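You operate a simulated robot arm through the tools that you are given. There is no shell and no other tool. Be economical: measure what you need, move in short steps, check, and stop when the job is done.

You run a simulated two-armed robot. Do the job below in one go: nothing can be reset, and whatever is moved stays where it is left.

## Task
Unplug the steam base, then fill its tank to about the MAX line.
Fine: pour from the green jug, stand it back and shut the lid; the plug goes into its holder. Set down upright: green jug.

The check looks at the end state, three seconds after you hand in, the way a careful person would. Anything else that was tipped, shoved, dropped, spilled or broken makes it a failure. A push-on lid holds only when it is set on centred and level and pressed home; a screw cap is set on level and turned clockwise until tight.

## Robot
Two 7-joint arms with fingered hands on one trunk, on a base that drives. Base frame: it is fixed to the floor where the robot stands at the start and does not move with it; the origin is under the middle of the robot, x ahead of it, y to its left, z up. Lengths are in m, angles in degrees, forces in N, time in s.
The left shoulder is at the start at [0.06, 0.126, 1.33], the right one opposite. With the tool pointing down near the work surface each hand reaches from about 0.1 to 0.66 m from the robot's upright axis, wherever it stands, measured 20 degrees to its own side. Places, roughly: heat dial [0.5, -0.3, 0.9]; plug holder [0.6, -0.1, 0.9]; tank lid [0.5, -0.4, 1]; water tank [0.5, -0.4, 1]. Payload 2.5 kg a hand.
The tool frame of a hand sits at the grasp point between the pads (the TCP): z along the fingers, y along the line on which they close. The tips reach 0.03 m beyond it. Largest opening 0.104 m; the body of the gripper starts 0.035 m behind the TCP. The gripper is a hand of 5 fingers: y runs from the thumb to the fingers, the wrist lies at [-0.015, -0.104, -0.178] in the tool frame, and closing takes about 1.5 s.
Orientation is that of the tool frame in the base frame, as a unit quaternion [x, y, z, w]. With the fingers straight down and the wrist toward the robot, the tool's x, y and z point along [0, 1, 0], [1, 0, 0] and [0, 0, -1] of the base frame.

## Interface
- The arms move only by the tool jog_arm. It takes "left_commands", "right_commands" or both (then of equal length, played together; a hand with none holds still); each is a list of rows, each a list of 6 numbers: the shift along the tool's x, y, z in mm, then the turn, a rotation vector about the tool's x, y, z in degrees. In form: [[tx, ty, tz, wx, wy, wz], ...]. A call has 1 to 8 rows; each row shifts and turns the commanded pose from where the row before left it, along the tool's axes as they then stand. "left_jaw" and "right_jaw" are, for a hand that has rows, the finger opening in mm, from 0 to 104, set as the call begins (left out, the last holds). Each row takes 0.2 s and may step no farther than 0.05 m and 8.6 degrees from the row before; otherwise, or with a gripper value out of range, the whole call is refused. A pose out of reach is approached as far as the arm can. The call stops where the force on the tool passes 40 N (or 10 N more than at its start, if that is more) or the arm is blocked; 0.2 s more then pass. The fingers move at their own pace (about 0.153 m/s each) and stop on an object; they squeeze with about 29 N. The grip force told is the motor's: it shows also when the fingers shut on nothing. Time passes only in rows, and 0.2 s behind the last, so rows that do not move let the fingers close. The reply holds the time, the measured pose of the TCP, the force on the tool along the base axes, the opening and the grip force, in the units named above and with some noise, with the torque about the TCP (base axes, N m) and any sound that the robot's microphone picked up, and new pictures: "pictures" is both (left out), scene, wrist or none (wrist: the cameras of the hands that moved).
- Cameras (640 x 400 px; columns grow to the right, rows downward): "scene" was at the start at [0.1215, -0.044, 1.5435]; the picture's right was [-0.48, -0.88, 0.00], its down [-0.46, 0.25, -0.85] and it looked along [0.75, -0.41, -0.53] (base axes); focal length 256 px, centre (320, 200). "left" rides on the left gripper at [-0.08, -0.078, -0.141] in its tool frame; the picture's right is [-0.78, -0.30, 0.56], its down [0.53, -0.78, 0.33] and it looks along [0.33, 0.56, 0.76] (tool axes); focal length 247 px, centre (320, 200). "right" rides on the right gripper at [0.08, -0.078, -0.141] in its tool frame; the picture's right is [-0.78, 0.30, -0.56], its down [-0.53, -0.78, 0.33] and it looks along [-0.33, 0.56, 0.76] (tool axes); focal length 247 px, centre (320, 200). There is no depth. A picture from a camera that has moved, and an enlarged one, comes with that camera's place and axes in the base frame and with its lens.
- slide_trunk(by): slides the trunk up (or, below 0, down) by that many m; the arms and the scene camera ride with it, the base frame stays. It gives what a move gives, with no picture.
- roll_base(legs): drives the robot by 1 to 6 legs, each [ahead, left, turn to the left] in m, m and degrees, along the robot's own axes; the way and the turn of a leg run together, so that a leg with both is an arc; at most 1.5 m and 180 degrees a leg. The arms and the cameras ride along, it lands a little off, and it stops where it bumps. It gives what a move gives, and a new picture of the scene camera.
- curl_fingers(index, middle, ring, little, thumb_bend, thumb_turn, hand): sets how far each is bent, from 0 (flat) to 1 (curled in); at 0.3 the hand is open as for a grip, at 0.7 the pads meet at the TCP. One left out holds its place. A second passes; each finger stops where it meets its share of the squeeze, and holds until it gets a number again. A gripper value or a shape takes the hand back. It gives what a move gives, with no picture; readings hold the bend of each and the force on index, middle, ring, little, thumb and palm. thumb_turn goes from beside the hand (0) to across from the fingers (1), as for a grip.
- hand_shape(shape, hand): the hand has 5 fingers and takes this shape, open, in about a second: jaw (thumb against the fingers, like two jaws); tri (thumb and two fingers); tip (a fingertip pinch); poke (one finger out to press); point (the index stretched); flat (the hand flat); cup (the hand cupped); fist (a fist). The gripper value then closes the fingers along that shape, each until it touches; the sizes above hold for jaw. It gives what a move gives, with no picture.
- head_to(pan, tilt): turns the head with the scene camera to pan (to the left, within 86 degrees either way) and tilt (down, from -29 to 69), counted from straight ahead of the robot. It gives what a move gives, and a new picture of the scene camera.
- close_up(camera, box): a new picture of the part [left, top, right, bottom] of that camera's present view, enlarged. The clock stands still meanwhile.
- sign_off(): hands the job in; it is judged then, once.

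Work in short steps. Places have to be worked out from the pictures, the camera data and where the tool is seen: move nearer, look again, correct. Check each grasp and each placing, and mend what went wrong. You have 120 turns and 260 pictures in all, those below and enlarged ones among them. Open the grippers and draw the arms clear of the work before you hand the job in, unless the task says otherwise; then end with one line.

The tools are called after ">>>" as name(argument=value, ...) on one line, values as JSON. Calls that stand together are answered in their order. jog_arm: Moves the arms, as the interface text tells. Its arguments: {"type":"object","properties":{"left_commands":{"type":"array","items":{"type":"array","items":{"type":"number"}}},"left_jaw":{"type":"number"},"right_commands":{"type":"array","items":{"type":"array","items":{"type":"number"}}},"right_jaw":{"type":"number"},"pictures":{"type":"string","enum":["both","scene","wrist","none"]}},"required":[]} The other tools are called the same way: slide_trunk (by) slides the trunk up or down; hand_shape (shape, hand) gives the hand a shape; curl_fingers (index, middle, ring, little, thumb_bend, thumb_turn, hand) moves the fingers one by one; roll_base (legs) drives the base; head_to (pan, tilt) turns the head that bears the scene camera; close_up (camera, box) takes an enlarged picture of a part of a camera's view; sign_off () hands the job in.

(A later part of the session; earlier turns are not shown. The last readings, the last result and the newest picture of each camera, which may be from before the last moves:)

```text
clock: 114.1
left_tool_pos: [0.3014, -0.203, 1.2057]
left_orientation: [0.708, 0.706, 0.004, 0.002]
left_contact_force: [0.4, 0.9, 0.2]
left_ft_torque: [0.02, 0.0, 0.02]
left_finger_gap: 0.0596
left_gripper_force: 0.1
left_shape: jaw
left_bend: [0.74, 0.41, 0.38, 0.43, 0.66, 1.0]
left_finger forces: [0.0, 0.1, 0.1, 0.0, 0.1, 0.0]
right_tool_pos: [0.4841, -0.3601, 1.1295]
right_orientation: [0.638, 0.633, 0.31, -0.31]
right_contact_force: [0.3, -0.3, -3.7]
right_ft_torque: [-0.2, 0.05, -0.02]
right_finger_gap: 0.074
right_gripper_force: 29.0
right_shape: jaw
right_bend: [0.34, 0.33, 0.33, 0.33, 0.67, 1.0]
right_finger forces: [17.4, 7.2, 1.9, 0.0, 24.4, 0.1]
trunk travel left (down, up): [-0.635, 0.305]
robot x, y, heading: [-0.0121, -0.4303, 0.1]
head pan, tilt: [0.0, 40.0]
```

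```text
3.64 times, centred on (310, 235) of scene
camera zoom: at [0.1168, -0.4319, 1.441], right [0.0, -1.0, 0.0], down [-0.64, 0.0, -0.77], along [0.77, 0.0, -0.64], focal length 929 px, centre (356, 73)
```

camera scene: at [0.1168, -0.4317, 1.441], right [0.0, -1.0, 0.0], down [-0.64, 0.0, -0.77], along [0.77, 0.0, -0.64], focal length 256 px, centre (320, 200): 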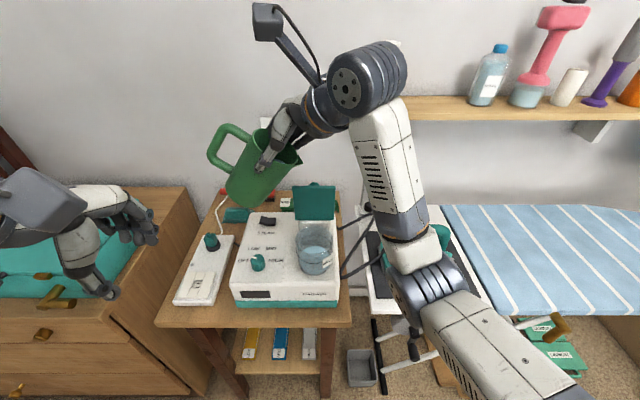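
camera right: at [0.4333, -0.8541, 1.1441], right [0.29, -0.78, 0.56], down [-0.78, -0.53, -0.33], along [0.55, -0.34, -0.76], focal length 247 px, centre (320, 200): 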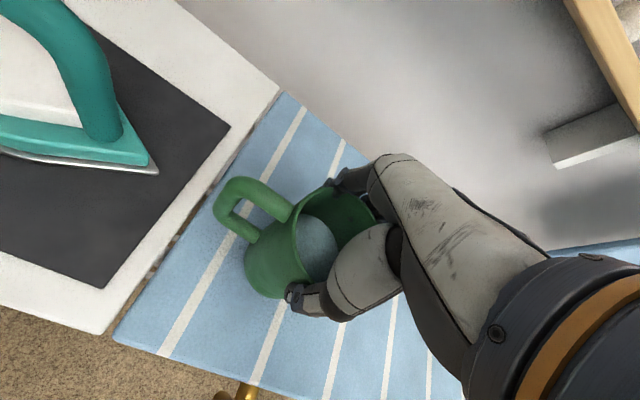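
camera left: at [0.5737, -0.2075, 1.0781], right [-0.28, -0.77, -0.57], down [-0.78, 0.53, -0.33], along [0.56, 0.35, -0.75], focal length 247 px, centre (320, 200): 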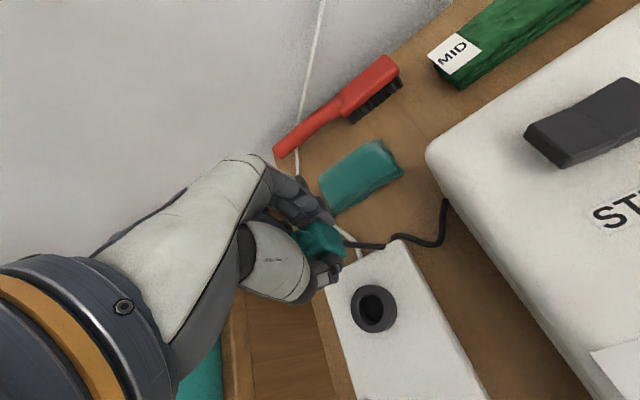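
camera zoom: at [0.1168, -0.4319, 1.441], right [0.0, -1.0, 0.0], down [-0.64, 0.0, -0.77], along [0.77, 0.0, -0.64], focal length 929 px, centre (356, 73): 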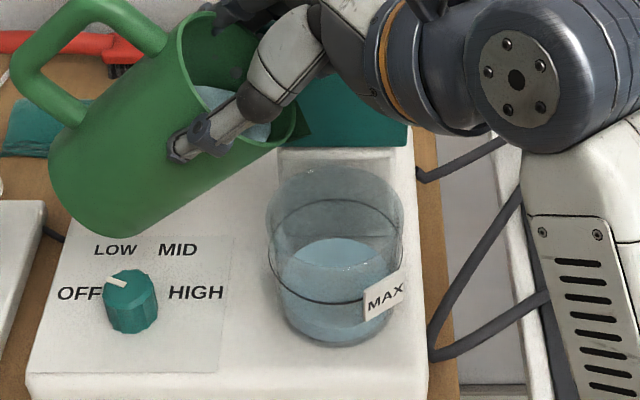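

The flow paused. The level is still well below the ring, so I tilt another 6° in steps.

>>> jog_arm(right_commands=[[0, 0, -3.4, 0, 3, 0], [0, 0, -3.4, 0, 3, 0], [0, 0, 0, 0, 0, 0], [0, 0, 0, 0, 0, 0]], pictures="none")

>>> close_up(camera="scene", box=[270, 180, 350, 290])

```text
clock: 115.1
left_tool_pos: [0.3016, -0.2023, 1.2056]
left_orientation: [0.708, 0.706, 0.004, 0.003]
left_contact_force: [-0.8, -0.8, -0.1]
left_ft_torque: [0.01, 0.03, 0.01]
left_finger_gap: 0.0596
left_gripper_force: 0.0
left_shape: jaw
left_bend: [0.74, 0.41, 0.38, 0.43, 0.66, 1.0]
left_finger forces: [0.1, 0.1, 0.1, 0.0, 0.1, 0.0]
right_tool_pos: [0.4852, -0.3656, 1.132]
right_orientation: [0.62, 0.617, 0.343, -0.343]
right_contact_force: [0.3, -0.4, -3.4]
right_ft_torque: [-0.15, 0.04, -0.01]
right_finger_gap: 0.0739
right_gripper_force: 28.5
right_shape: jaw
right_bend: [0.34, 0.33, 0.33, 0.33, 0.67, 1.0]
right_finger forces: [17.7, 7.3, 2.0, 0.1, 24.4, 0.1]
trunk travel left (down, up): [-0.635, 0.305]
robot x, y, heading: [-0.0104, -0.434, -0.0]
head pan, tilt: [0.0, 40.0]
```

```text
3.64 times, centred on (310, 235) of scene
camera zoom: at [0.1168, -0.4319, 1.441], right [0.0, -1.0, 0.0], down [-0.64, 0.0, -0.77], along [0.77, 0.0, -0.64], focal length 929 px, centre (356, 73)
```

zoom: 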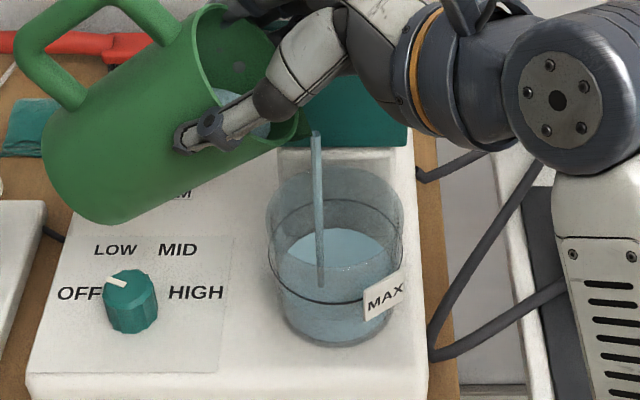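

Rising. I continue with 4° more.

>>> jog_arm(right_commands=[[0, 0, 0, 0, 0, 0], [0, 0, -2.3, 0, 2, 0], [0, 0, -2.3, 0, 2, 0], [0, 0, 0, 0, 0, 0], [0, 0, 0, 0, 0, 0]], pictures="none")

>>> close_up(camera="scene", box=[270, 180, 350, 290])

```text
clock: 116.3
left_tool_pos: [0.3004, -0.2021, 1.2055]
left_orientation: [0.708, 0.706, 0.004, 0.002]
left_contact_force: [0.0, 0.3, 0.8]
left_ft_torque: [-0.01, -0.03, 0.0]
left_finger_gap: 0.06
left_gripper_force: 0.0
left_shape: jaw
left_bend: [0.74, 0.41, 0.38, 0.43, 0.66, 1.0]
left_finger forces: [0.1, 0.0, 0.0, 0.0, 0.0, 0.1]
right_tool_pos: [0.485, -0.3696, 1.1348]
right_orientation: [0.607, 0.604, 0.366, -0.364]
right_contact_force: [-0.1, -0.6, -2.9]
right_ft_torque: [-0.15, 0.0, -0.01]
right_finger_gap: 0.0739
right_gripper_force: 28.7
right_shape: jaw
right_bend: [0.34, 0.33, 0.33, 0.33, 0.67, 1.0]
right_finger forces: [17.5, 7.3, 1.9, 0.0, 24.3, 0.0]
trunk travel left (down, up): [-0.635, 0.305]
robot x, y, heading: [-0.0153, -0.4313, -0.1]
head pan, tilt: [0.0, 40.0]
```

```text
3.64 times, centred on (310, 235) of scene
camera zoom: at [0.1167, -0.4319, 1.441], right [0.0, -1.0, 0.0], down [-0.64, 0.0, -0.77], along [0.77, 0.0, -0.64], focal length 929 px, centre (356, 73)
```

zoom: 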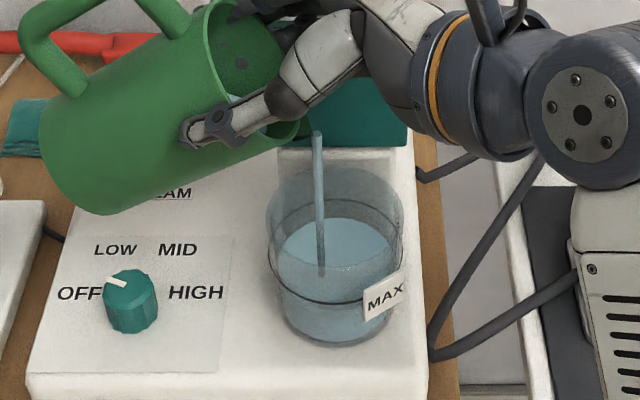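

Level nearly there (back edge 218 px versus ring about 202). I hold while it keeps flowing.

>>> jog_arm(right_commands=[[0, 0, 0, 0, 0, 0], [0, 0, -2.3, 0, 2, 0], [0, 0, 0, 0, 0, 0], [0, 0, 0, 0, 0, 0]], pictures="none")

>>> close_up(camera="scene", box=[290, 210, 350, 280])

```text
clock: 117.3
left_tool_pos: [0.3022, -0.2029, 1.2046]
left_orientation: [0.708, 0.706, 0.004, 0.002]
left_contact_force: [-0.2, -1.0, 0.4]
left_ft_torque: [0.01, 0.01, -0.02]
left_finger_gap: 0.0598
left_gripper_force: 0.0
left_shape: jaw
left_bend: [0.74, 0.41, 0.38, 0.43, 0.66, 1.0]
left_finger forces: [0.1, 0.1, 0.1, 0.0, 0.0, 0.1]
right_tool_pos: [0.4845, -0.3722, 1.1354]
right_orientation: [0.601, 0.599, 0.375, -0.373]
right_contact_force: [-0.9, -0.3, -2.8]
right_ft_torque: [-0.14, 0.04, 0.01]
right_finger_gap: 0.0737
right_gripper_force: 29.3
right_shape: jaw
right_bend: [0.34, 0.33, 0.33, 0.33, 0.67, 1.0]
right_finger forces: [17.5, 7.4, 2.0, 0.1, 24.4, 0.0]
trunk travel left (down, up): [-0.635, 0.305]
robot x, y, heading: [-0.0103, -0.4313, -0.1]
head pan, tilt: [0.0, 40.0]
```

```text
5.71 times, centred on (320, 245) of scene
camera zoom: at [0.1167, -0.4319, 1.441], right [0.0, -1.0, 0.0], down [-0.64, 0.0, -0.77], along [0.77, 0.0, -0.64], focal length 1460 px, centre (320, -57)
```

zoom: 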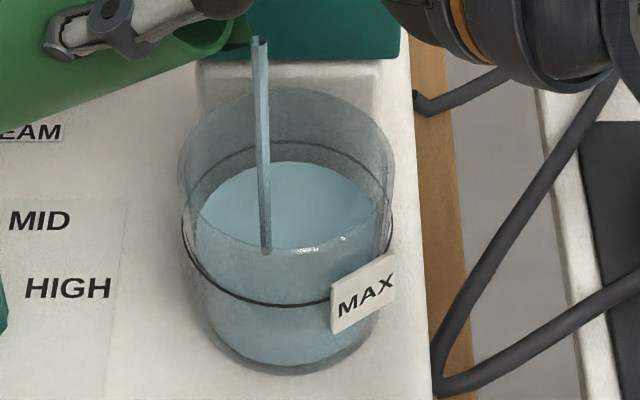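

About 4 mm below the ring with flow of roughly 5 mm/s. I hold briefly and then tilt back 24°.

>>> jog_arm(right_commands=[[0, 0, 0, 0, 0, 0], [0, 0, 0, 0, 0, 0], [-1.2, 0, 9, 0, -8, 0], [-1.2, 0, 9, 0, -8, 0], [-1.2, 0, 9, 0, -8, 0], [0, 0, 0, 0, 0, 0]], pictures="none")

>>> close_up(camera="scene", box=[290, 210, 350, 280])

```text
clock: 118.7
left_tool_pos: [0.3021, -0.2031, 1.2057]
left_orientation: [0.708, 0.706, 0.004, 0.002]
left_contact_force: [-0.1, -0.4, 0.3]
left_ft_torque: [0.0, 0.01, 0.0]
left_finger_gap: 0.0597
left_gripper_force: 0.0
left_shape: jaw
left_bend: [0.74, 0.41, 0.38, 0.43, 0.66, 1.0]
left_finger forces: [0.1, 0.0, 0.0, 0.0, 0.0, 0.0]
right_tool_pos: [0.4843, -0.3518, 1.1189]
right_orientation: [0.666, 0.663, 0.242, -0.241]
right_contact_force: [0.1, 0.4, -2.7]
right_ft_torque: [-0.08, 0.01, 0.02]
right_finger_gap: 0.0739
right_gripper_force: 29.3
right_shape: jaw
right_bend: [0.34, 0.33, 0.33, 0.33, 0.67, 1.0]
right_finger forces: [17.5, 7.4, 1.7, 0.1, 24.4, 0.0]
trunk travel left (down, up): [-0.635, 0.305]
robot x, y, heading: [-0.0138, -0.4286, -0.0]
head pan, tilt: [0.0, 40.0]
```

```text
5.71 times, centred on (320, 245) of scene
camera zoom: at [0.1166, -0.4321, 1.441], right [0.0, -1.0, 0.0], down [-0.64, 0.0, -0.77], along [0.77, 0.0, -0.64], focal length 1460 px, centre (320, -57)
```

zoom: 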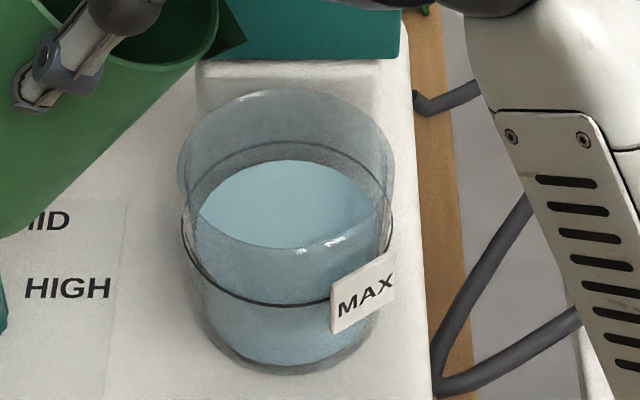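

I look at the waterline more closely before judging.

>>> close_up(camera="scene", box=[300, 218, 340, 266])

```text
8.33 times, centred on (320, 242) of scene
camera zoom: at [0.1166, -0.4321, 1.441], right [0.0, -1.0, 0.0], down [-0.64, 0.0, -0.77], along [0.77, 0.0, -0.64], focal length 2129 px, centre (320, -150)
```

zoom: 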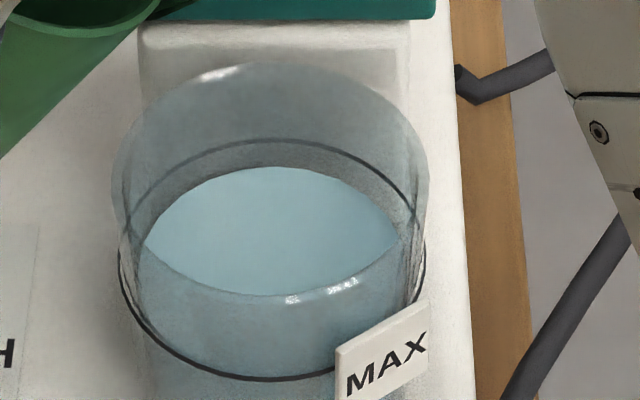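

The level computes to about 2–3 mm below the ring. I add one brief dribble: tilt to about 64° and straight back.

>>> jog_arm(right_commands=[[0, 0, -9.1, 0, 8, 0], [0, 0, -9.1, 0, 8, 0], [0, 0, -7, 0, 6.5, 0], [0, 0, 0, 0, 0, 0], [-1, 0, 7.2, 0, -6.5, 0], [-1.2, 0, 9, 0, -8, 0], [-1.2, 0, 9, 0, -8, 0], [0, 0, 0, 0, 0, 0]], pictures="none")

>>> close_up(camera="scene", box=[300, 218, 340, 266])

```text
clock: 120.5
left_tool_pos: [0.3018, -0.2033, 1.2044]
left_orientation: [0.709, 0.705, 0.003, 0.003]
left_contact_force: [0.3, -0.3, 0.5]
left_ft_torque: [0.02, 0.03, 0.02]
left_finger_gap: 0.0598
left_gripper_force: 0.0
left_shape: jaw
left_bend: [0.74, 0.41, 0.38, 0.43, 0.66, 1.0]
left_finger forces: [0.0, 0.0, 0.0, 0.0, 0.0, 0.0]
right_tool_pos: [0.4837, -0.3511, 1.1167]
right_orientation: [0.666, 0.664, 0.242, -0.24]
right_contact_force: [-0.3, -0.9, -2.7]
right_ft_torque: [-0.12, 0.01, -0.01]
right_finger_gap: 0.0737
right_gripper_force: 28.9
right_shape: jaw
right_bend: [0.34, 0.33, 0.33, 0.33, 0.67, 1.0]
right_finger forces: [17.6, 7.2, 1.7, 0.1, 24.2, 0.1]
trunk travel left (down, up): [-0.635, 0.305]
robot x, y, heading: [-0.0097, -0.4302, -0.3]
head pan, tilt: [0.0, 40.0]
```

```text
8.33 times, centred on (320, 242) of scene
camera zoom: at [0.1167, -0.4321, 1.441], right [0.0, -1.0, 0.0], down [-0.64, 0.0, -0.77], along [0.77, 0.0, -0.64], focal length 2129 px, centre (320, -150)
```

zoom: 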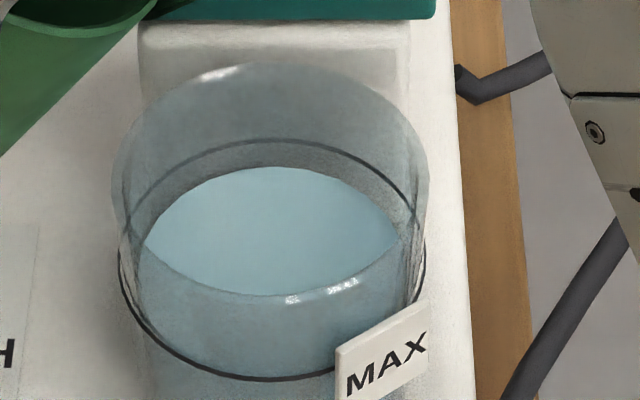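

No change, so the threshold is higher. I tilt to about 69° briefly.

>>> jog_arm(right_commands=[[0, 0, -9.1, 0, 8, 0], [0, 0, -9.1, 0, 8, 0], [0, 0, -9.1, 0, 8, 0], [0, 0, -3.4, 0, 3, 0], [0, 0, 0, 0, 0, 0], [-1.2, 0, 9, 0, -8, 0], [-1.2, 0, 9, 0, -8, 0], [-1.2, 0, 9, 0, -8, 0]], pictures="none")

>>> close_up(camera="scene", box=[300, 218, 340, 266])

```text
clock: 122.3
left_tool_pos: [0.3011, -0.2024, 1.2043]
left_orientation: [0.708, 0.706, 0.003, 0.003]
left_contact_force: [0.1, -0.2, 0.5]
left_ft_torque: [-0.02, 0.01, 0.02]
left_finger_gap: 0.0599
left_gripper_force: 0.0
left_shape: jaw
left_bend: [0.74, 0.41, 0.38, 0.43, 0.66, 1.0]
left_finger forces: [0.0, 0.1, 0.0, 0.1, 0.1, 0.0]
right_tool_pos: [0.4842, -0.3521, 1.1194]
right_orientation: [0.66, 0.657, 0.258, -0.258]
right_contact_force: [0.3, 0.0, -2.2]
right_ft_torque: [-0.1, 0.08, 0.03]
right_finger_gap: 0.0738
right_gripper_force: 28.8
right_shape: jaw
right_bend: [0.34, 0.33, 0.33, 0.33, 0.67, 1.0]
right_finger forces: [17.4, 7.3, 1.7, 0.0, 24.0, 0.0]
trunk travel left (down, up): [-0.635, 0.305]
robot x, y, heading: [-0.0102, -0.4303, -0.1]
head pan, tilt: [0.0, 40.0]
```

```text
8.33 times, centred on (320, 242) of scene
camera zoom: at [0.1167, -0.4316, 1.441], right [0.0, -1.0, 0.0], down [-0.64, 0.0, -0.77], along [0.77, 0.0, -0.64], focal length 2129 px, centre (320, -150)
```

zoom: 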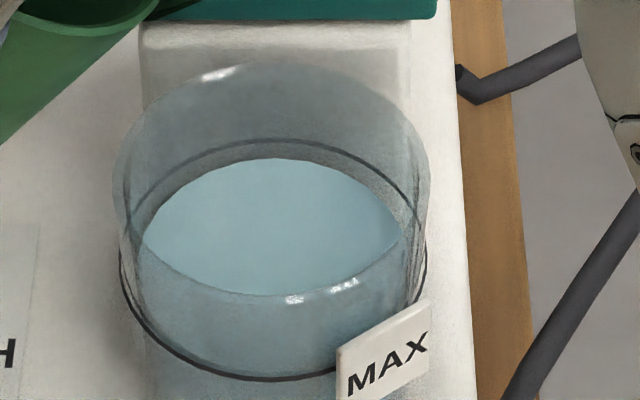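

The level now matches the MAX ring. I raise the jug and bring it upright.

>>> jog_arm(right_commands=[[20, 0, -20, 0, 0, 0], [20, 0, -20, 0, 0, 0], [20, 0, -20, 0, 0, 0], [-1.2, 0, 9, 0, -8, 0], [-1.2, 0, 9, 0, -8, 0], [-1.2, 0, 9, 0, -8, 0], [-1.2, 0, 9, 0, -8, 0], [-1.2, 0, 9, 0, -8, 0]], pictures="scene")

```text
clock: 124.1
left_tool_pos: [0.3013, -0.2024, 1.2061]
left_orientation: [0.708, 0.706, 0.004, 0.002]
left_contact_force: [0.0, 0.2, 0.1]
left_ft_torque: [0.0, 0.0, -0.02]
left_finger_gap: 0.0597
left_gripper_force: 0.0
left_shape: jaw
left_bend: [0.74, 0.41, 0.38, 0.43, 0.66, 1.0]
left_finger forces: [0.1, 0.1, 0.1, 0.0, 0.0, 0.1]
right_tool_pos: [0.4851, -0.3362, 1.1637]
right_orientation: [0.709, 0.705, 0.017, -0.017]
right_contact_force: [-0.7, 0.1, -3.0]
right_ft_torque: [-0.03, 0.02, -0.02]
right_finger_gap: 0.0741
right_gripper_force: 28.4
right_shape: jaw
right_bend: [0.34, 0.33, 0.33, 0.33, 0.67, 1.0]
right_finger forces: [17.5, 7.3, 1.4, 0.1, 23.8, 0.1]
trunk travel left (down, up): [-0.635, 0.305]
robot x, y, heading: [-0.0121, -0.4268, -0.1]
head pan, tilt: [0.0, 40.0]
camera scene: at [0.1167, -0.4316, 1.441], right [0.0, -1.0, 0.0], down [-0.64, 0.0, -0.77], along [0.77, 0.0, -0.64], focal length 256 px, centre (320, 200)
```

scene: 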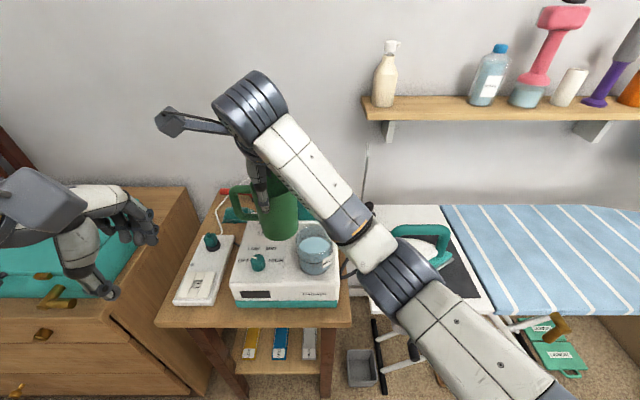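

I level the last 2.7°, raise 45 mm, and move the jug right past the tank.

>>> jog_arm(right_commands=[[0, 0, -22, 0, -2.75, 0], [0, 0, -23, 0, 0, 0], [-39, 1, 0, 0, 0, 0], [-39, 1, 0, 0, 0, 0], [-39, 1, 0, 0, 0, 0], [-39, 1, 0, 0, 0, 0], [-39, 1, 0, 0, 0, 0], [-39, 1, 0, 0, 0, 0]], pictures="none")

>>> roll_base(legs=[[0, -0.35, 0]])

```text
clock: 125.9
left_tool_pos: [0.301, -0.2031, 1.2049]
left_orientation: [0.708, 0.706, 0.004, 0.003]
left_contact_force: [0.2, -0.5, -0.7]
left_ft_torque: [0.0, 0.02, 0.0]
left_finger_gap: 0.0596
left_gripper_force: 0.1
left_shape: jaw
left_bend: [0.74, 0.41, 0.38, 0.43, 0.66, 1.0]
left_finger forces: [0.0, 0.0, 0.0, 0.0, 0.1, 0.0]
right_tool_pos: [0.4899, -0.5704, 1.2076]
right_orientation: [0.708, 0.706, 0.001, -0.001]
right_contact_force: [0.3, 0.2, -2.7]
right_ft_torque: [0.01, -0.02, -0.01]
right_finger_gap: 0.0737
right_gripper_force: 29.1
right_shape: jaw
right_bend: [0.34, 0.33, 0.33, 0.33, 0.67, 1.0]
right_finger forces: [17.6, 7.2, 1.5, 0.0, 23.7, 0.0]
trunk travel left (down, up): [-0.635, 0.305]
robot x, y, heading: [-0.0103, -0.4312, 0.2]
head pan, tilt: [0.0, 40.0]
```

```text
clock: 128.1
left_tool_pos: [0.3003, -0.5504, 1.2049]
left_orientation: [0.707, 0.707, 0.004, 0.002]
left_contact_force: [-0.4, -0.4, -0.4]
left_ft_torque: [0.0, -0.01, 0.0]
left_finger_gap: 0.0596
left_gripper_force: 0.1
left_shape: jaw
left_bend: [0.74, 0.41, 0.38, 0.43, 0.66, 1.0]
left_finger forces: [0.0, 0.0, 0.1, 0.0, 0.1, 0.0]
right_tool_pos: [0.4903, -0.9178, 1.2094]
right_orientation: [0.708, 0.706, 0.001, -0.001]
right_contact_force: [0.6, 0.4, -2.3]
right_ft_torque: [-0.02, 0.03, -0.04]
right_finger_gap: 0.0736
right_gripper_force: 29.2
right_shape: jaw
right_bend: [0.34, 0.33, 0.33, 0.33, 0.67, 1.0]
right_finger forces: [17.3, 7.3, 1.5, 0.0, 23.9, 0.0]
trunk travel left (down, up): [-0.635, 0.305]
robot x, y, heading: [-0.0097, -0.7802, -0.2]
head pan, tilt: [0.0, 40.0]
camera scene: at [0.1168, -0.7803, 1.441], right [0.0, -1.0, 0.0], down [-0.64, 0.0, -0.77], along [0.77, 0.0, -0.64], focal length 256 px, centre (320, 200)
```

scene: 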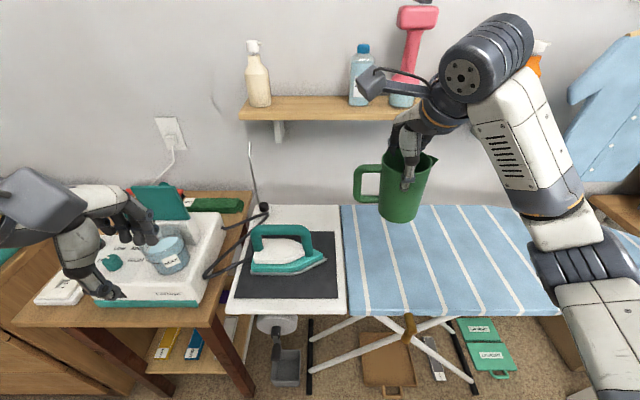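

I move over the original spot (TCP 0.511,−0.936) and lower toward 0.985.

>>> jog_arm(right_commands=[[-9, 10, 30, 0, 0, 0], [-9, 10, 30, 0, 0, 0], [0, 0, 40, 0, 0, 0], [0, 0, 40, 0, 0, 0], [0, 0, 40, 0, 0, 0], [0, 0, 30, 0, 0, 0], [0, 0, 8, 0, 0, 0], [0, 0, 0, 0, 0, 0]], pictures="none")

```text
clock: 129.9
left_tool_pos: [0.3006, -0.5499, 1.2051]
left_orientation: [0.707, 0.707, 0.004, 0.002]
left_contact_force: [0.4, -1.1, 0.1]
left_ft_torque: [0.01, 0.01, -0.01]
left_finger_gap: 0.0598
left_gripper_force: 0.1
left_shape: jaw
left_bend: [0.74, 0.41, 0.38, 0.43, 0.66, 1.0]
left_finger forces: [0.1, 0.0, 0.1, 0.1, 0.0, 0.0]
right_tool_pos: [0.5103, -0.9342, 0.9908]
right_orientation: [0.709, 0.706, 0.001, -0.002]
right_contact_force: [-0.4, -0.7, -1.8]
right_ft_torque: [-0.03, 0.0, 0.02]
right_finger_gap: 0.0741
right_gripper_force: 29.2
right_shape: jaw
right_bend: [0.34, 0.33, 0.33, 0.33, 0.67, 1.0]
right_finger forces: [17.4, 7.3, 1.6, 0.0, 23.8, 0.0]
trunk travel left (down, up): [-0.635, 0.305]
robot x, y, heading: [-0.0119, -0.7796, 0.2]
head pan, tilt: [0.0, 40.0]
```

Slowly down until the board takes the weight.

>>> jog_arm(right_commands=[[0, 0, 5, 0, 0, 0], [0, 0, 4, 0, 0, 0], [0, 0, 3, 0, 0, 0], [0, 0, 2, 0, 0, 0], [0, 0, 0, 0, 0, 0]], pictures="none")

>>> close_up(camera="scene", box=[340, 150, 460, 260])

```text
clock: 131.1
left_tool_pos: [0.2988, -0.5498, 1.2054]
left_orientation: [0.707, 0.707, 0.004, 0.003]
left_contact_force: [-0.4, -0.3, 0.8]
left_ft_torque: [0.0, 0.0, 0.01]
left_finger_gap: 0.06
left_gripper_force: 0.1
left_shape: jaw
left_bend: [0.74, 0.41, 0.38, 0.43, 0.66, 1.0]
left_finger forces: [0.0, 0.0, 0.0, 0.0, 0.0, 0.0]
right_tool_pos: [0.5095, -0.9354, 0.9779]
right_orientation: [0.708, 0.706, 0.003, 0.0]
right_contact_force: [-0.5, -2.5, 10.6]
right_ft_torque: [-0.08, 0.02, -0.07]
right_finger_gap: 0.0735
right_gripper_force: 29.1
right_shape: jaw
right_bend: [0.34, 0.33, 0.33, 0.33, 0.67, 1.0]
right_finger forces: [18.1, 7.5, 2.1, 0.1, 23.5, 0.0]
trunk travel left (down, up): [-0.635, 0.305]
robot x, y, heading: [-0.0131, -0.7812, 0.1]
head pan, tilt: [0.0, 40.0]
```

```text
3.64 times, centred on (400, 205) of scene
camera zoom: at [0.1156, -0.7797, 1.4413], right [0.0, -1.0, 0.0], down [-0.64, 0.0, -0.77], along [0.77, 0.0, -0.64], focal length 929 px, centre (29, 182)
```

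zoom: 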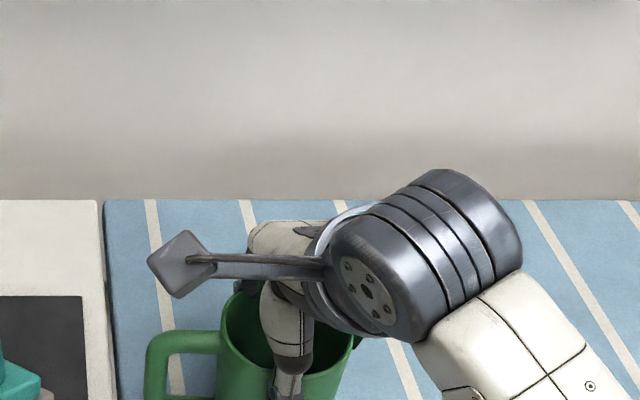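

The jug is standing on the board (10 N upward). I ease off 2 mm and open the fingers.

>>> jog_arm(right_commands=[[0, 0, -1.5, 0, 0, 0], [0, 0, 0, 0, 0, 0], [0, 0, 0, 0, 0, 0], [0, 0, 0, 0, 0, 0], [0, 0, 0, 0, 0, 0]], right_jaw=104, pictures="none")

>>> close_up(camera="right", box=[180, 140, 400, 340])

```text
clock: 132.3
left_tool_pos: [0.301, -0.5504, 1.2044]
left_orientation: [0.707, 0.707, 0.004, 0.002]
left_contact_force: [-0.2, 0.0, 0.0]
left_ft_torque: [-0.02, 0.0, -0.01]
left_finger_gap: 0.06
left_gripper_force: 0.1
left_shape: jaw
left_bend: [0.74, 0.41, 0.38, 0.43, 0.66, 1.0]
left_finger forces: [0.0, 0.0, 0.1, 0.0, 0.0, 0.0]
right_tool_pos: [0.5092, -0.9343, 0.9772]
right_orientation: [0.708, 0.706, 0.001, -0.001]
right_contact_force: [-0.1, 0.5, 0.0]
right_ft_torque: [-0.01, 0.0, 0.0]
right_finger_gap: 0.1036
right_gripper_force: 0.1
right_shape: jaw
right_bend: [0.3, 0.3, 0.3, 0.3, 0.3, 0.98]
right_finger forces: [0.1, 0.0, 0.1, 0.0, 0.0, 0.0]
trunk travel left (down, up): [-0.635, 0.305]
robot x, y, heading: [-0.0151, -0.7763, -0.0]
head pan, tilt: [0.0, 40.0]
```

```text
2.00 times, centred on (290, 240) of right
camera zoom: at [0.4326, -0.8545, 1.1207], right [0.29, -0.78, 0.55], down [-0.78, -0.53, -0.33], along [0.55, -0.33, -0.76], focal length 494 px, centre (380, 120)
```

zoom: 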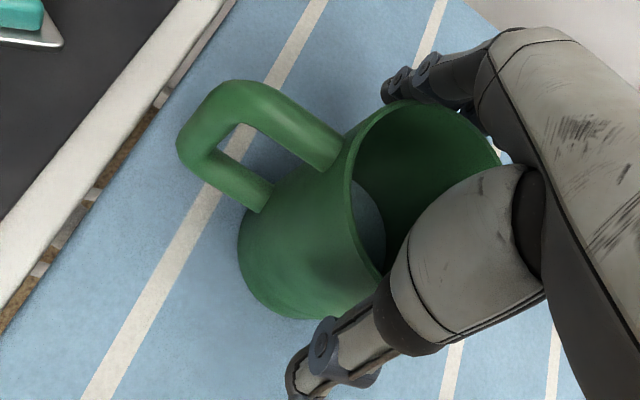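

Released cleanly. I lift the hand straight up.

>>> jog_arm(right_commands=[[0, 0, -10, 0, 0, 0], [0, 0, -20, 0, 0, 0], [0, 0, -30, 0, 0, 0], [0, 0, -40, 0, 0, 0], [0, 0, -40, 0, 0, 0], [0, -20, -40, 0, 0, 0], [0, -40, 0, 0, 0, 0], [0, -40, 0, 0, 0, 0]], pictures="scene")

>>> close_up(camera="scene", box=[340, 180, 460, 300])

```text
clock: 134.1
left_tool_pos: [0.3, -0.5497, 1.2047]
left_orientation: [0.707, 0.707, 0.003, 0.002]
left_contact_force: [-0.2, -0.1, 0.3]
left_ft_torque: [0.0, -0.04, -0.02]
left_finger_gap: 0.0596
left_gripper_force: 0.1
left_shape: jaw
left_bend: [0.74, 0.41, 0.38, 0.43, 0.66, 1.0]
left_finger forces: [0.1, 0.1, 0.0, 0.1, 0.0, 0.0]
right_tool_pos: [0.4094, -0.9361, 1.1581]
right_orientation: [0.708, 0.706, 0.0, -0.002]
right_contact_force: [0.6, -0.2, 0.2]
right_ft_torque: [0.0, -0.03, -0.04]
right_finger_gap: 0.1038
right_gripper_force: 0.0
right_shape: jaw
right_bend: [0.3, 0.3, 0.3, 0.3, 0.3, 0.98]
right_finger forces: [0.1, 0.1, 0.0, 0.1, 0.0, 0.0]
trunk travel left (down, up): [-0.635, 0.305]
robot x, y, heading: [-0.0137, -0.7813, 0.2]
head pan, tilt: [0.0, 40.0]
camera scene: at [0.116, -0.7798, 1.4411], right [0.0, -1.0, 0.0], down [-0.64, 0.0, -0.77], along [0.77, 0.0, -0.64], focal length 256 px, centre (320, 200)
```

scene: 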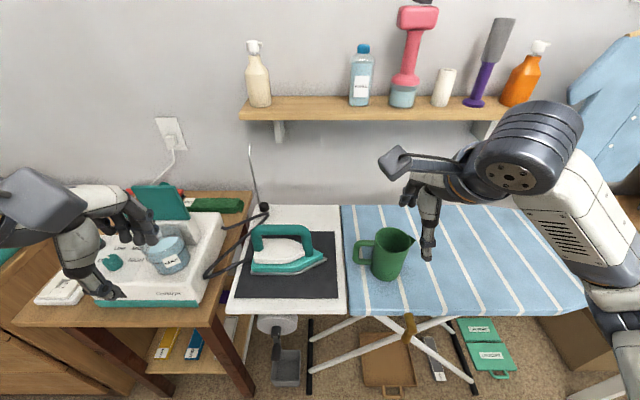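

```text
3.33 times, centred on (400, 240) of scene
camera zoom: at [0.116, -0.7798, 1.4411], right [0.0, -1.0, 0.0], down [-0.64, 0.0, -0.77], along [0.77, 0.0, -0.64], focal length 852 px, centre (53, 67)
```

zoom: 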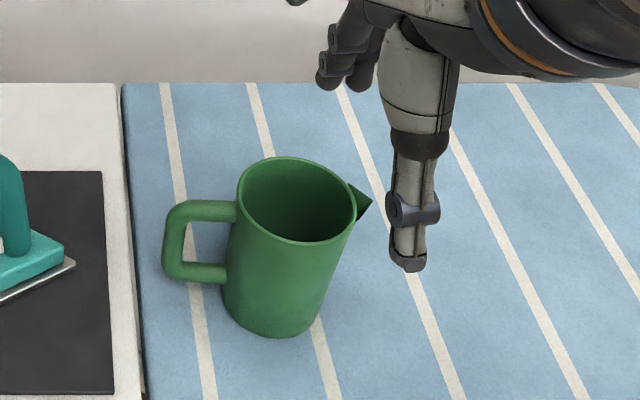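

The jug stands upright where it was. Now for the lid: I raise the right hand, close it, and drive back in front of the tank.

>>> jog_arm(right_commands=[[0, -20, -40, 0, 0, 0], [0, -20, -40, 0, 0, 0], [0, -20, -30, 0, 0, 0], [0, 0, 0, 0, 0, 0], [0, 0, 0, 0, 0, 0]], right_jaw=0, pictures="none")

>>> roll_base(legs=[[0, 0.45, 0], [0.1, 0, 0]])

```text
clock: 135.3
left_tool_pos: [0.2997, -0.5511, 1.206]
left_orientation: [0.707, 0.707, 0.004, 0.002]
left_contact_force: [0.4, 0.0, -0.3]
left_ft_torque: [0.0, 0.0, 0.03]
left_finger_gap: 0.0601
left_gripper_force: 0.1
left_shape: jaw
left_bend: [0.74, 0.41, 0.38, 0.43, 0.66, 1.0]
left_finger forces: [0.1, 0.0, 0.1, 0.0, 0.0, 0.0]
right_tool_pos: [0.35, -0.9347, 1.2676]
right_orientation: [0.708, 0.706, 0.001, -0.001]
right_contact_force: [0.0, -0.3, 0.0]
right_ft_torque: [0.01, 0.01, 0.01]
right_finger_gap: 0.0
right_gripper_force: 28.9
right_shape: jaw
right_bend: [0.7, 0.7, 0.7, 0.7, 0.46, 1.0]
right_finger forces: [0.0, 0.0, 0.0, 0.1, 0.1, 0.0]
trunk travel left (down, up): [-0.635, 0.305]
robot x, y, heading: [-0.0118, -0.7786, -0.2]
head pan, tilt: [0.0, 40.0]
```

```text
clock: 138.8
left_tool_pos: [0.3955, -0.1006, 1.2048]
left_orientation: [0.706, 0.708, 0.004, 0.002]
left_contact_force: [0.1, 0.2, 0.3]
left_ft_torque: [0.0, -0.03, -0.02]
left_finger_gap: 0.0599
left_gripper_force: 0.0
left_shape: jaw
left_bend: [0.74, 0.41, 0.38, 0.43, 0.66, 1.0]
left_finger forces: [0.0, 0.1, 0.1, 0.0, 0.0, 0.0]
right_tool_pos: [0.4482, -0.4844, 1.2676]
right_orientation: [0.706, 0.708, 0.001, -0.002]
right_contact_force: [0.5, -0.2, -0.3]
right_ft_torque: [-0.02, 0.03, 0.02]
right_finger_gap: 0.0003
right_gripper_force: 29.1
right_shape: jaw
right_bend: [0.7, 0.7, 0.7, 0.7, 0.46, 1.0]
right_finger forces: [0.0, 0.1, 0.0, 0.0, 0.1, 0.0]
trunk travel left (down, up): [-0.635, 0.305]
robot x, y, heading: [0.084, -0.33, 0.2]
head pan, tilt: [0.0, 40.0]
camera scene: at [0.2145, -0.3305, 1.4409], right [0.01, -1.0, 0.0], down [-0.64, 0.0, -0.77], along [0.77, 0.0, -0.64], focal length 256 px, centre (320, 200)
```

scene: 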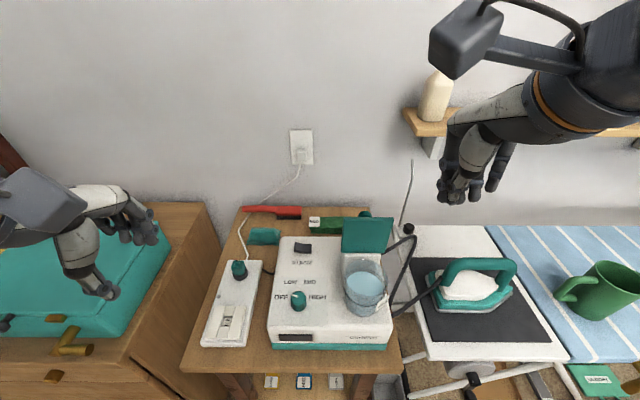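

The lid is still upright (top edge z≈1.115, x≈0.555). I take the closed hand over it to behind its right part (x≈0.625, y≈−0.455).

>>> jog_arm(right_commands=[[7, 44, 0, 0, 0, 0], [7, 44, 0, 0, 0, 0], [7, 44, 0, 0, 0, 0], [7, 44, 0, 0, 0, 0], [0, 0, 40, 0, 0, 0], [0, 0, 40, 0, 0, 0], [0, 0, 40, 0, 0, 0], [0, 0, 0, 0, 0, 0]], pictures="wrist")

>>> close_up(camera="scene", box=[310, 160, 430, 270])

```text
clock: 140.6
left_tool_pos: [0.3976, -0.0998, 1.2053]
left_orientation: [0.706, 0.708, 0.003, 0.003]
left_contact_force: [-0.6, 0.3, 0.4]
left_ft_torque: [0.01, -0.02, -0.03]
left_finger_gap: 0.0598
left_gripper_force: 0.1
left_shape: jaw
left_bend: [0.74, 0.41, 0.38, 0.43, 0.66, 1.0]
left_finger forces: [0.0, 0.1, 0.1, 0.0, 0.0, 0.0]
right_tool_pos: [0.624, -0.4562, 1.1479]
right_orientation: [0.706, 0.708, 0.001, -0.001]
right_contact_force: [-0.3, -0.4, -0.2]
right_ft_torque: [0.0, 0.01, -0.02]
right_finger_gap: 0.0
right_gripper_force: 29.2
right_shape: jaw
right_bend: [0.7, 0.7, 0.7, 0.7, 0.46, 1.0]
right_finger forces: [0.0, 0.0, 0.0, 0.0, 0.0, 0.0]
trunk travel left (down, up): [-0.635, 0.305]
robot x, y, heading: [0.0849, -0.3326, 0.0]
head pan, tilt: [0.0, 40.0]
camera right: at [0.5468, -0.3763, 1.2906], right [0.3, -0.78, 0.55], down [-0.78, -0.53, -0.34], along [0.56, -0.33, -0.76], focal length 247 px, centre (320, 200)
```

right: 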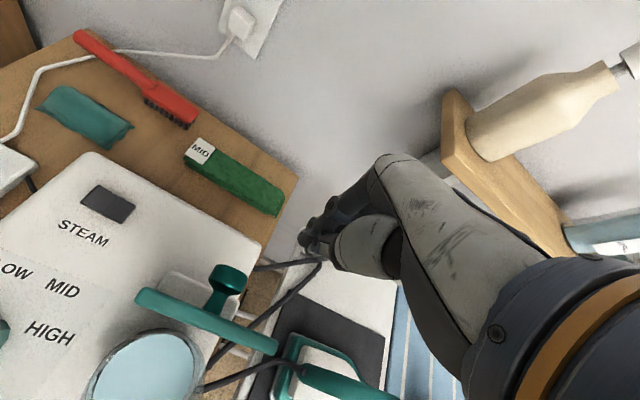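

```text
3.64 times, centred on (370, 215) of scene
camera zoom: at [0.2135, -0.3304, 1.4411], right [0.01, -1.0, 0.0], down [-0.64, 0.0, -0.77], along [0.77, 0.0, -0.64], focal length 929 px, centre (138, 146)
```

zoom: 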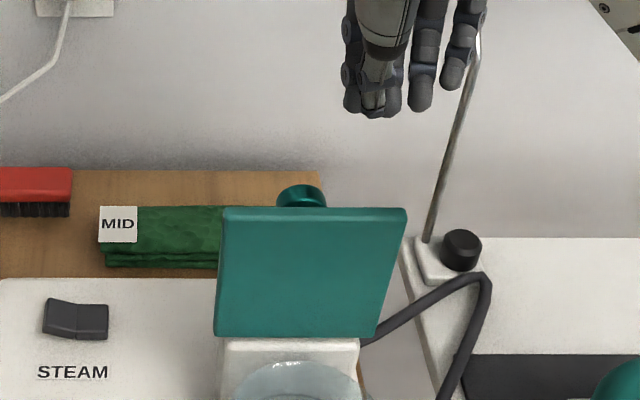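

The hand is behind the lid. I lower 58 mm and then pull toward the robot.

>>> jog_arm(right_commands=[[6, 0, 30, 0, 0, 0], [0, 0, 28, 0, 0, 0], [0, -20, 0, 0, 0, 0], [0, -20, 0, 0, 0, 0], [0, -20, 0, 0, 0, 0], [0, 0, 0, 0, 0, 0]], pictures="none")

>>> close_up(camera="scene", box=[310, 160, 430, 270])

```text
clock: 142.0
left_tool_pos: [0.3968, -0.0999, 1.2049]
left_orientation: [0.706, 0.708, 0.005, 0.002]
left_contact_force: [0.2, -0.1, -0.4]
left_ft_torque: [0.02, -0.02, -0.02]
left_finger_gap: 0.0598
left_gripper_force: 0.0
left_shape: jaw
left_bend: [0.74, 0.41, 0.38, 0.43, 0.66, 1.0]
left_finger forces: [0.0, 0.0, 0.1, 0.1, 0.0, 0.1]
right_tool_pos: [0.5635, -0.4494, 1.09]
right_orientation: [0.707, 0.708, 0.001, -0.001]
right_contact_force: [-0.3, -0.4, 0.5]
right_ft_torque: [0.03, 0.01, 0.0]
right_finger_gap: 0.0
right_gripper_force: 28.8
right_shape: jaw
right_bend: [0.7, 0.7, 0.7, 0.7, 0.46, 1.0]
right_finger forces: [0.1, 0.0, 0.0, 0.0, 0.0, 0.0]
trunk travel left (down, up): [-0.635, 0.305]
robot x, y, heading: [0.0867, -0.3278, 0.2]
head pan, tilt: [0.0, 40.0]
```

```text
3.64 times, centred on (370, 215) of scene
camera zoom: at [0.2137, -0.3305, 1.441], right [0.01, -1.0, 0.0], down [-0.64, 0.0, -0.77], along [0.77, 0.0, -0.64], focal length 929 px, centre (138, 146)
```

zoom: 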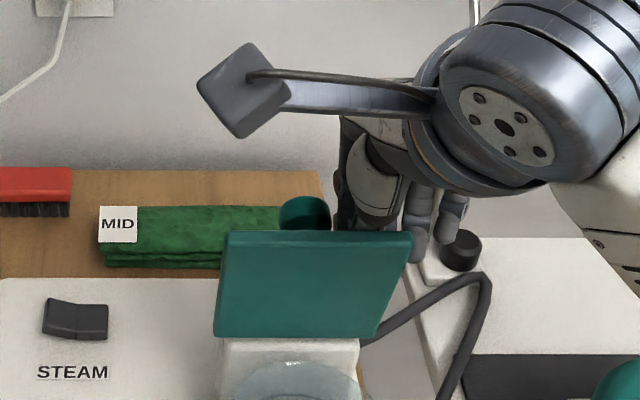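

The lid follows with almost no force. I keep pulling.

>>> jog_arm(right_commands=[[0, -15, 0, 0, 0, 0], [0, -15, 0, 0, 0, 0], [0, -12, 0, 0, 0, 0], [0, 0, 0, 0, 0, 0]], pictures="wrist")

>>> close_up(camera="scene", box=[310, 180, 430, 290])

```text
clock: 143.0
left_tool_pos: [0.396, -0.0999, 1.2055]
left_orientation: [0.706, 0.708, 0.004, 0.003]
left_contact_force: [0.3, -0.1, 0.1]
left_ft_torque: [0.01, -0.02, 0.03]
left_finger_gap: 0.0598
left_gripper_force: 0.0
left_shape: jaw
left_bend: [0.74, 0.41, 0.38, 0.43, 0.66, 1.0]
left_finger forces: [0.1, 0.1, 0.0, 0.1, 0.0, 0.0]
right_tool_pos: [0.5221, -0.4493, 1.0898]
right_orientation: [0.706, 0.708, 0.001, -0.001]
right_contact_force: [0.8, 0.5, -0.5]
right_ft_torque: [0.0, 0.0, 0.01]
right_finger_gap: 0.0
right_gripper_force: 28.8
right_shape: jaw
right_bend: [0.7, 0.7, 0.7, 0.7, 0.46, 1.0]
right_finger forces: [0.0, 0.0, 0.1, 0.1, 0.0, 0.0]
trunk travel left (down, up): [-0.635, 0.305]
robot x, y, heading: [0.086, -0.3313, 0.3]
head pan, tilt: [0.0, 40.0]
camera right: at [0.4442, -0.3702, 1.2329], right [0.3, -0.78, 0.55], down [-0.78, -0.53, -0.33], along [0.56, -0.33, -0.76], focal length 247 px, centre (320, 200)
```

right: 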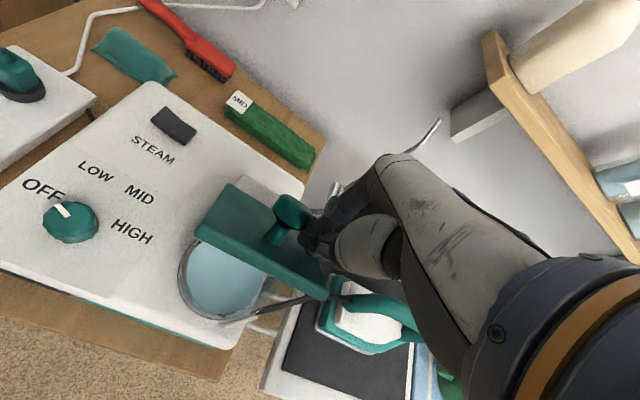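

```text
3.64 times, centred on (370, 235) of scene
camera zoom: at [0.2136, -0.3305, 1.441], right [0.01, -1.0, 0.0], down [-0.64, 0.0, -0.77], along [0.77, 0.0, -0.64], focal length 929 px, centre (138, 73)
```

zoom: 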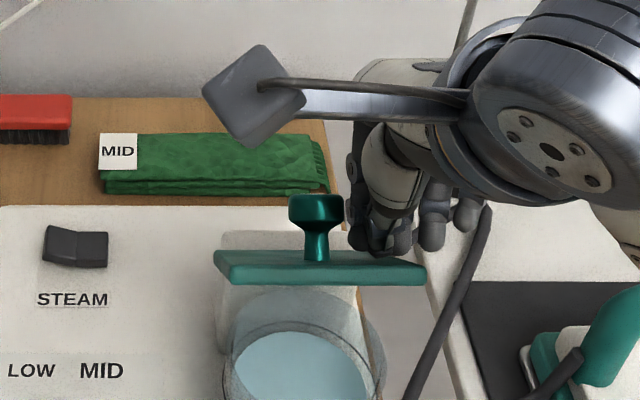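

The lid is around 45°. I press down and slightly forward on its upper face.

>>> jog_arm(right_commands=[[0, -8, 10, 0, 0, 0], [0, -8, 10, 0, 0, 0], [0, -6, 8, 0, 0, 0], [0, 0, 6, 0, 0, 0], [0, 0, 0, 0, 0, 0]], pictures="none")

>>> close_up(camera="scene", box=[310, 180, 430, 290])

```text
clock: 144.2
left_tool_pos: [0.3974, -0.1002, 1.205]
left_orientation: [0.706, 0.708, 0.003, 0.003]
left_contact_force: [1.0, 0.7, 0.5]
left_ft_torque: [0.01, 0.01, 0.02]
left_finger_gap: 0.0596
left_gripper_force: 0.1
left_shape: jaw
left_bend: [0.74, 0.41, 0.38, 0.43, 0.66, 1.0]
left_finger forces: [0.0, 0.0, 0.1, 0.1, 0.0, 0.1]
right_tool_pos: [0.4993, -0.4509, 1.0562]
right_orientation: [0.707, 0.708, 0.001, -0.001]
right_contact_force: [0.0, 0.2, 0.3]
right_ft_torque: [-0.01, 0.0, -0.01]
right_finger_gap: 0.0
right_gripper_force: 29.5
right_shape: jaw
right_bend: [0.7, 0.7, 0.7, 0.7, 0.46, 1.0]
right_finger forces: [0.1, 0.1, 0.0, 0.0, 0.1, 0.0]
trunk travel left (down, up): [-0.635, 0.305]
robot x, y, heading: [0.0889, -0.3329, 0.2]
head pan, tilt: [0.0, 40.0]
```

```text
3.64 times, centred on (370, 235) of scene
camera zoom: at [0.2135, -0.3305, 1.441], right [0.01, -1.0, 0.0], down [-0.64, 0.0, -0.77], along [0.77, 0.0, -0.64], focal length 929 px, centre (138, 73)
```

zoom: 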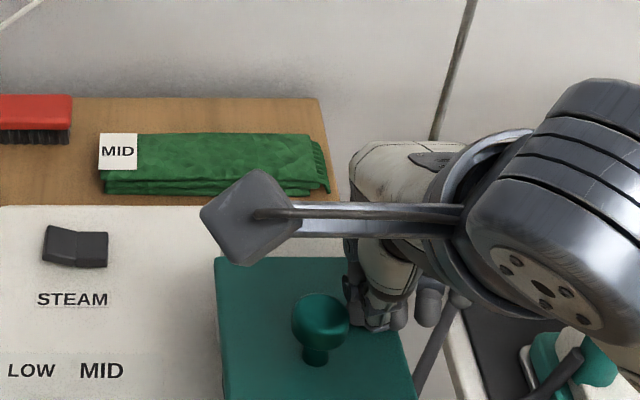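

Nearly closed. I move a bit to the front beside the knob and press down to a light force.

>>> jog_arm(right_commands=[[0, -22, 0, 0, 0, 0], [0, 0, 4, 0, 0, 0], [0, 0, 4, 0, 0, 0], [0, 0, 3, 0, 0, 0], [0, 0, 0, 0, 0, 0]], pictures="none")

```text
clock: 145.4
left_tool_pos: [0.3961, -0.0993, 1.2057]
left_orientation: [0.706, 0.708, 0.005, 0.003]
left_contact_force: [0.5, -0.3, -0.8]
left_ft_torque: [0.02, 0.03, 0.01]
left_finger_gap: 0.0599
left_gripper_force: 0.0
left_shape: jaw
left_bend: [0.74, 0.41, 0.38, 0.43, 0.66, 1.0]
left_finger forces: [0.0, 0.0, 0.1, 0.1, 0.0, 0.0]
right_tool_pos: [0.4794, -0.45, 1.0462]
right_orientation: [0.707, 0.707, 0.005, 0.001]
right_contact_force: [2.8, -0.6, 15.2]
right_ft_torque: [-0.04, -0.08, 0.02]
right_finger_gap: 0.0
right_gripper_force: 29.2
right_shape: jaw
right_bend: [0.7, 0.7, 0.7, 0.7, 0.46, 1.0]
right_finger forces: [0.1, 0.0, 0.0, 0.0, 0.0, 0.0]
trunk travel left (down, up): [-0.635, 0.305]
robot x, y, heading: [0.0866, -0.3287, 0.2]
head pan, tilt: [0.0, 40.0]
```

The lid is on its stop (15 N). I lift away and inspect.

>>> jog_arm(right_commands=[[0, 0, -20, 0, 0, 0], [0, -10, -40, 0, 0, 0], [-10, -20, -40, 0, 0, 0], [-30, -20, -30, 0, 0, 0], [-40, -20, 0, 0, 0, 0], [-40, -20, 0, 0, 0, 0]], right_jaw=80, pictures="scene")

>>> close_up(camera="scene", box=[200, 190, 420, 360])

```text
clock: 146.8
left_tool_pos: [0.3948, -0.0997, 1.2055]
left_orientation: [0.706, 0.708, 0.004, 0.002]
left_contact_force: [-0.9, 1.0, 0.1]
left_ft_torque: [-0.02, -0.02, 0.0]
left_finger_gap: 0.0598
left_gripper_force: 0.0
left_shape: jaw
left_bend: [0.74, 0.41, 0.38, 0.43, 0.66, 1.0]
left_finger forces: [0.0, 0.0, 0.0, 0.0, 0.1, 0.1]
right_tool_pos: [0.3967, -0.5725, 1.1824]
right_orientation: [0.705, 0.709, 0.002, -0.002]
right_contact_force: [0.2, 0.0, 0.0]
right_ft_torque: [-0.01, -0.01, 0.0]
right_finger_gap: 0.0802
right_gripper_force: 0.0
right_shape: jaw
right_bend: [0.27, 0.35, 0.32, 0.33, 0.53, 0.99]
right_finger forces: [0.1, 0.0, 0.0, 0.0, 0.0, 0.0]
right hand out of reach, approached as far as the arm can: row 5, 6
trunk travel left (down, up): [-0.635, 0.305]
robot x, y, heading: [0.0878, -0.3295, 0.1]
head pan, tilt: [0.0, 40.0]
camera scene: at [0.2116, -0.3304, 1.4412], right [0.01, -1.0, 0.0], down [-0.64, 0.0, -0.77], along [0.77, 0.0, -0.64], focal length 256 px, centre (320, 200)
```

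scene: 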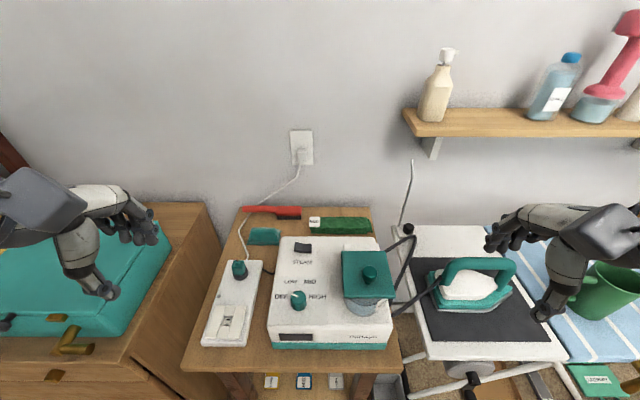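

```text
2.35 times, centred on (310, 275) of scene
camera zoom: at [0.2116, -0.3304, 1.4412], right [0.01, -1.0, 0.0], down [-0.64, 0.0, -0.77], along [0.77, 0.0, -0.64], focal length 601 px, centre (344, 24)
```

zoom: 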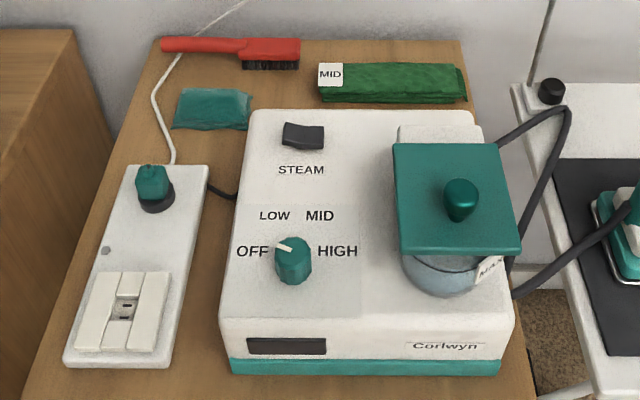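

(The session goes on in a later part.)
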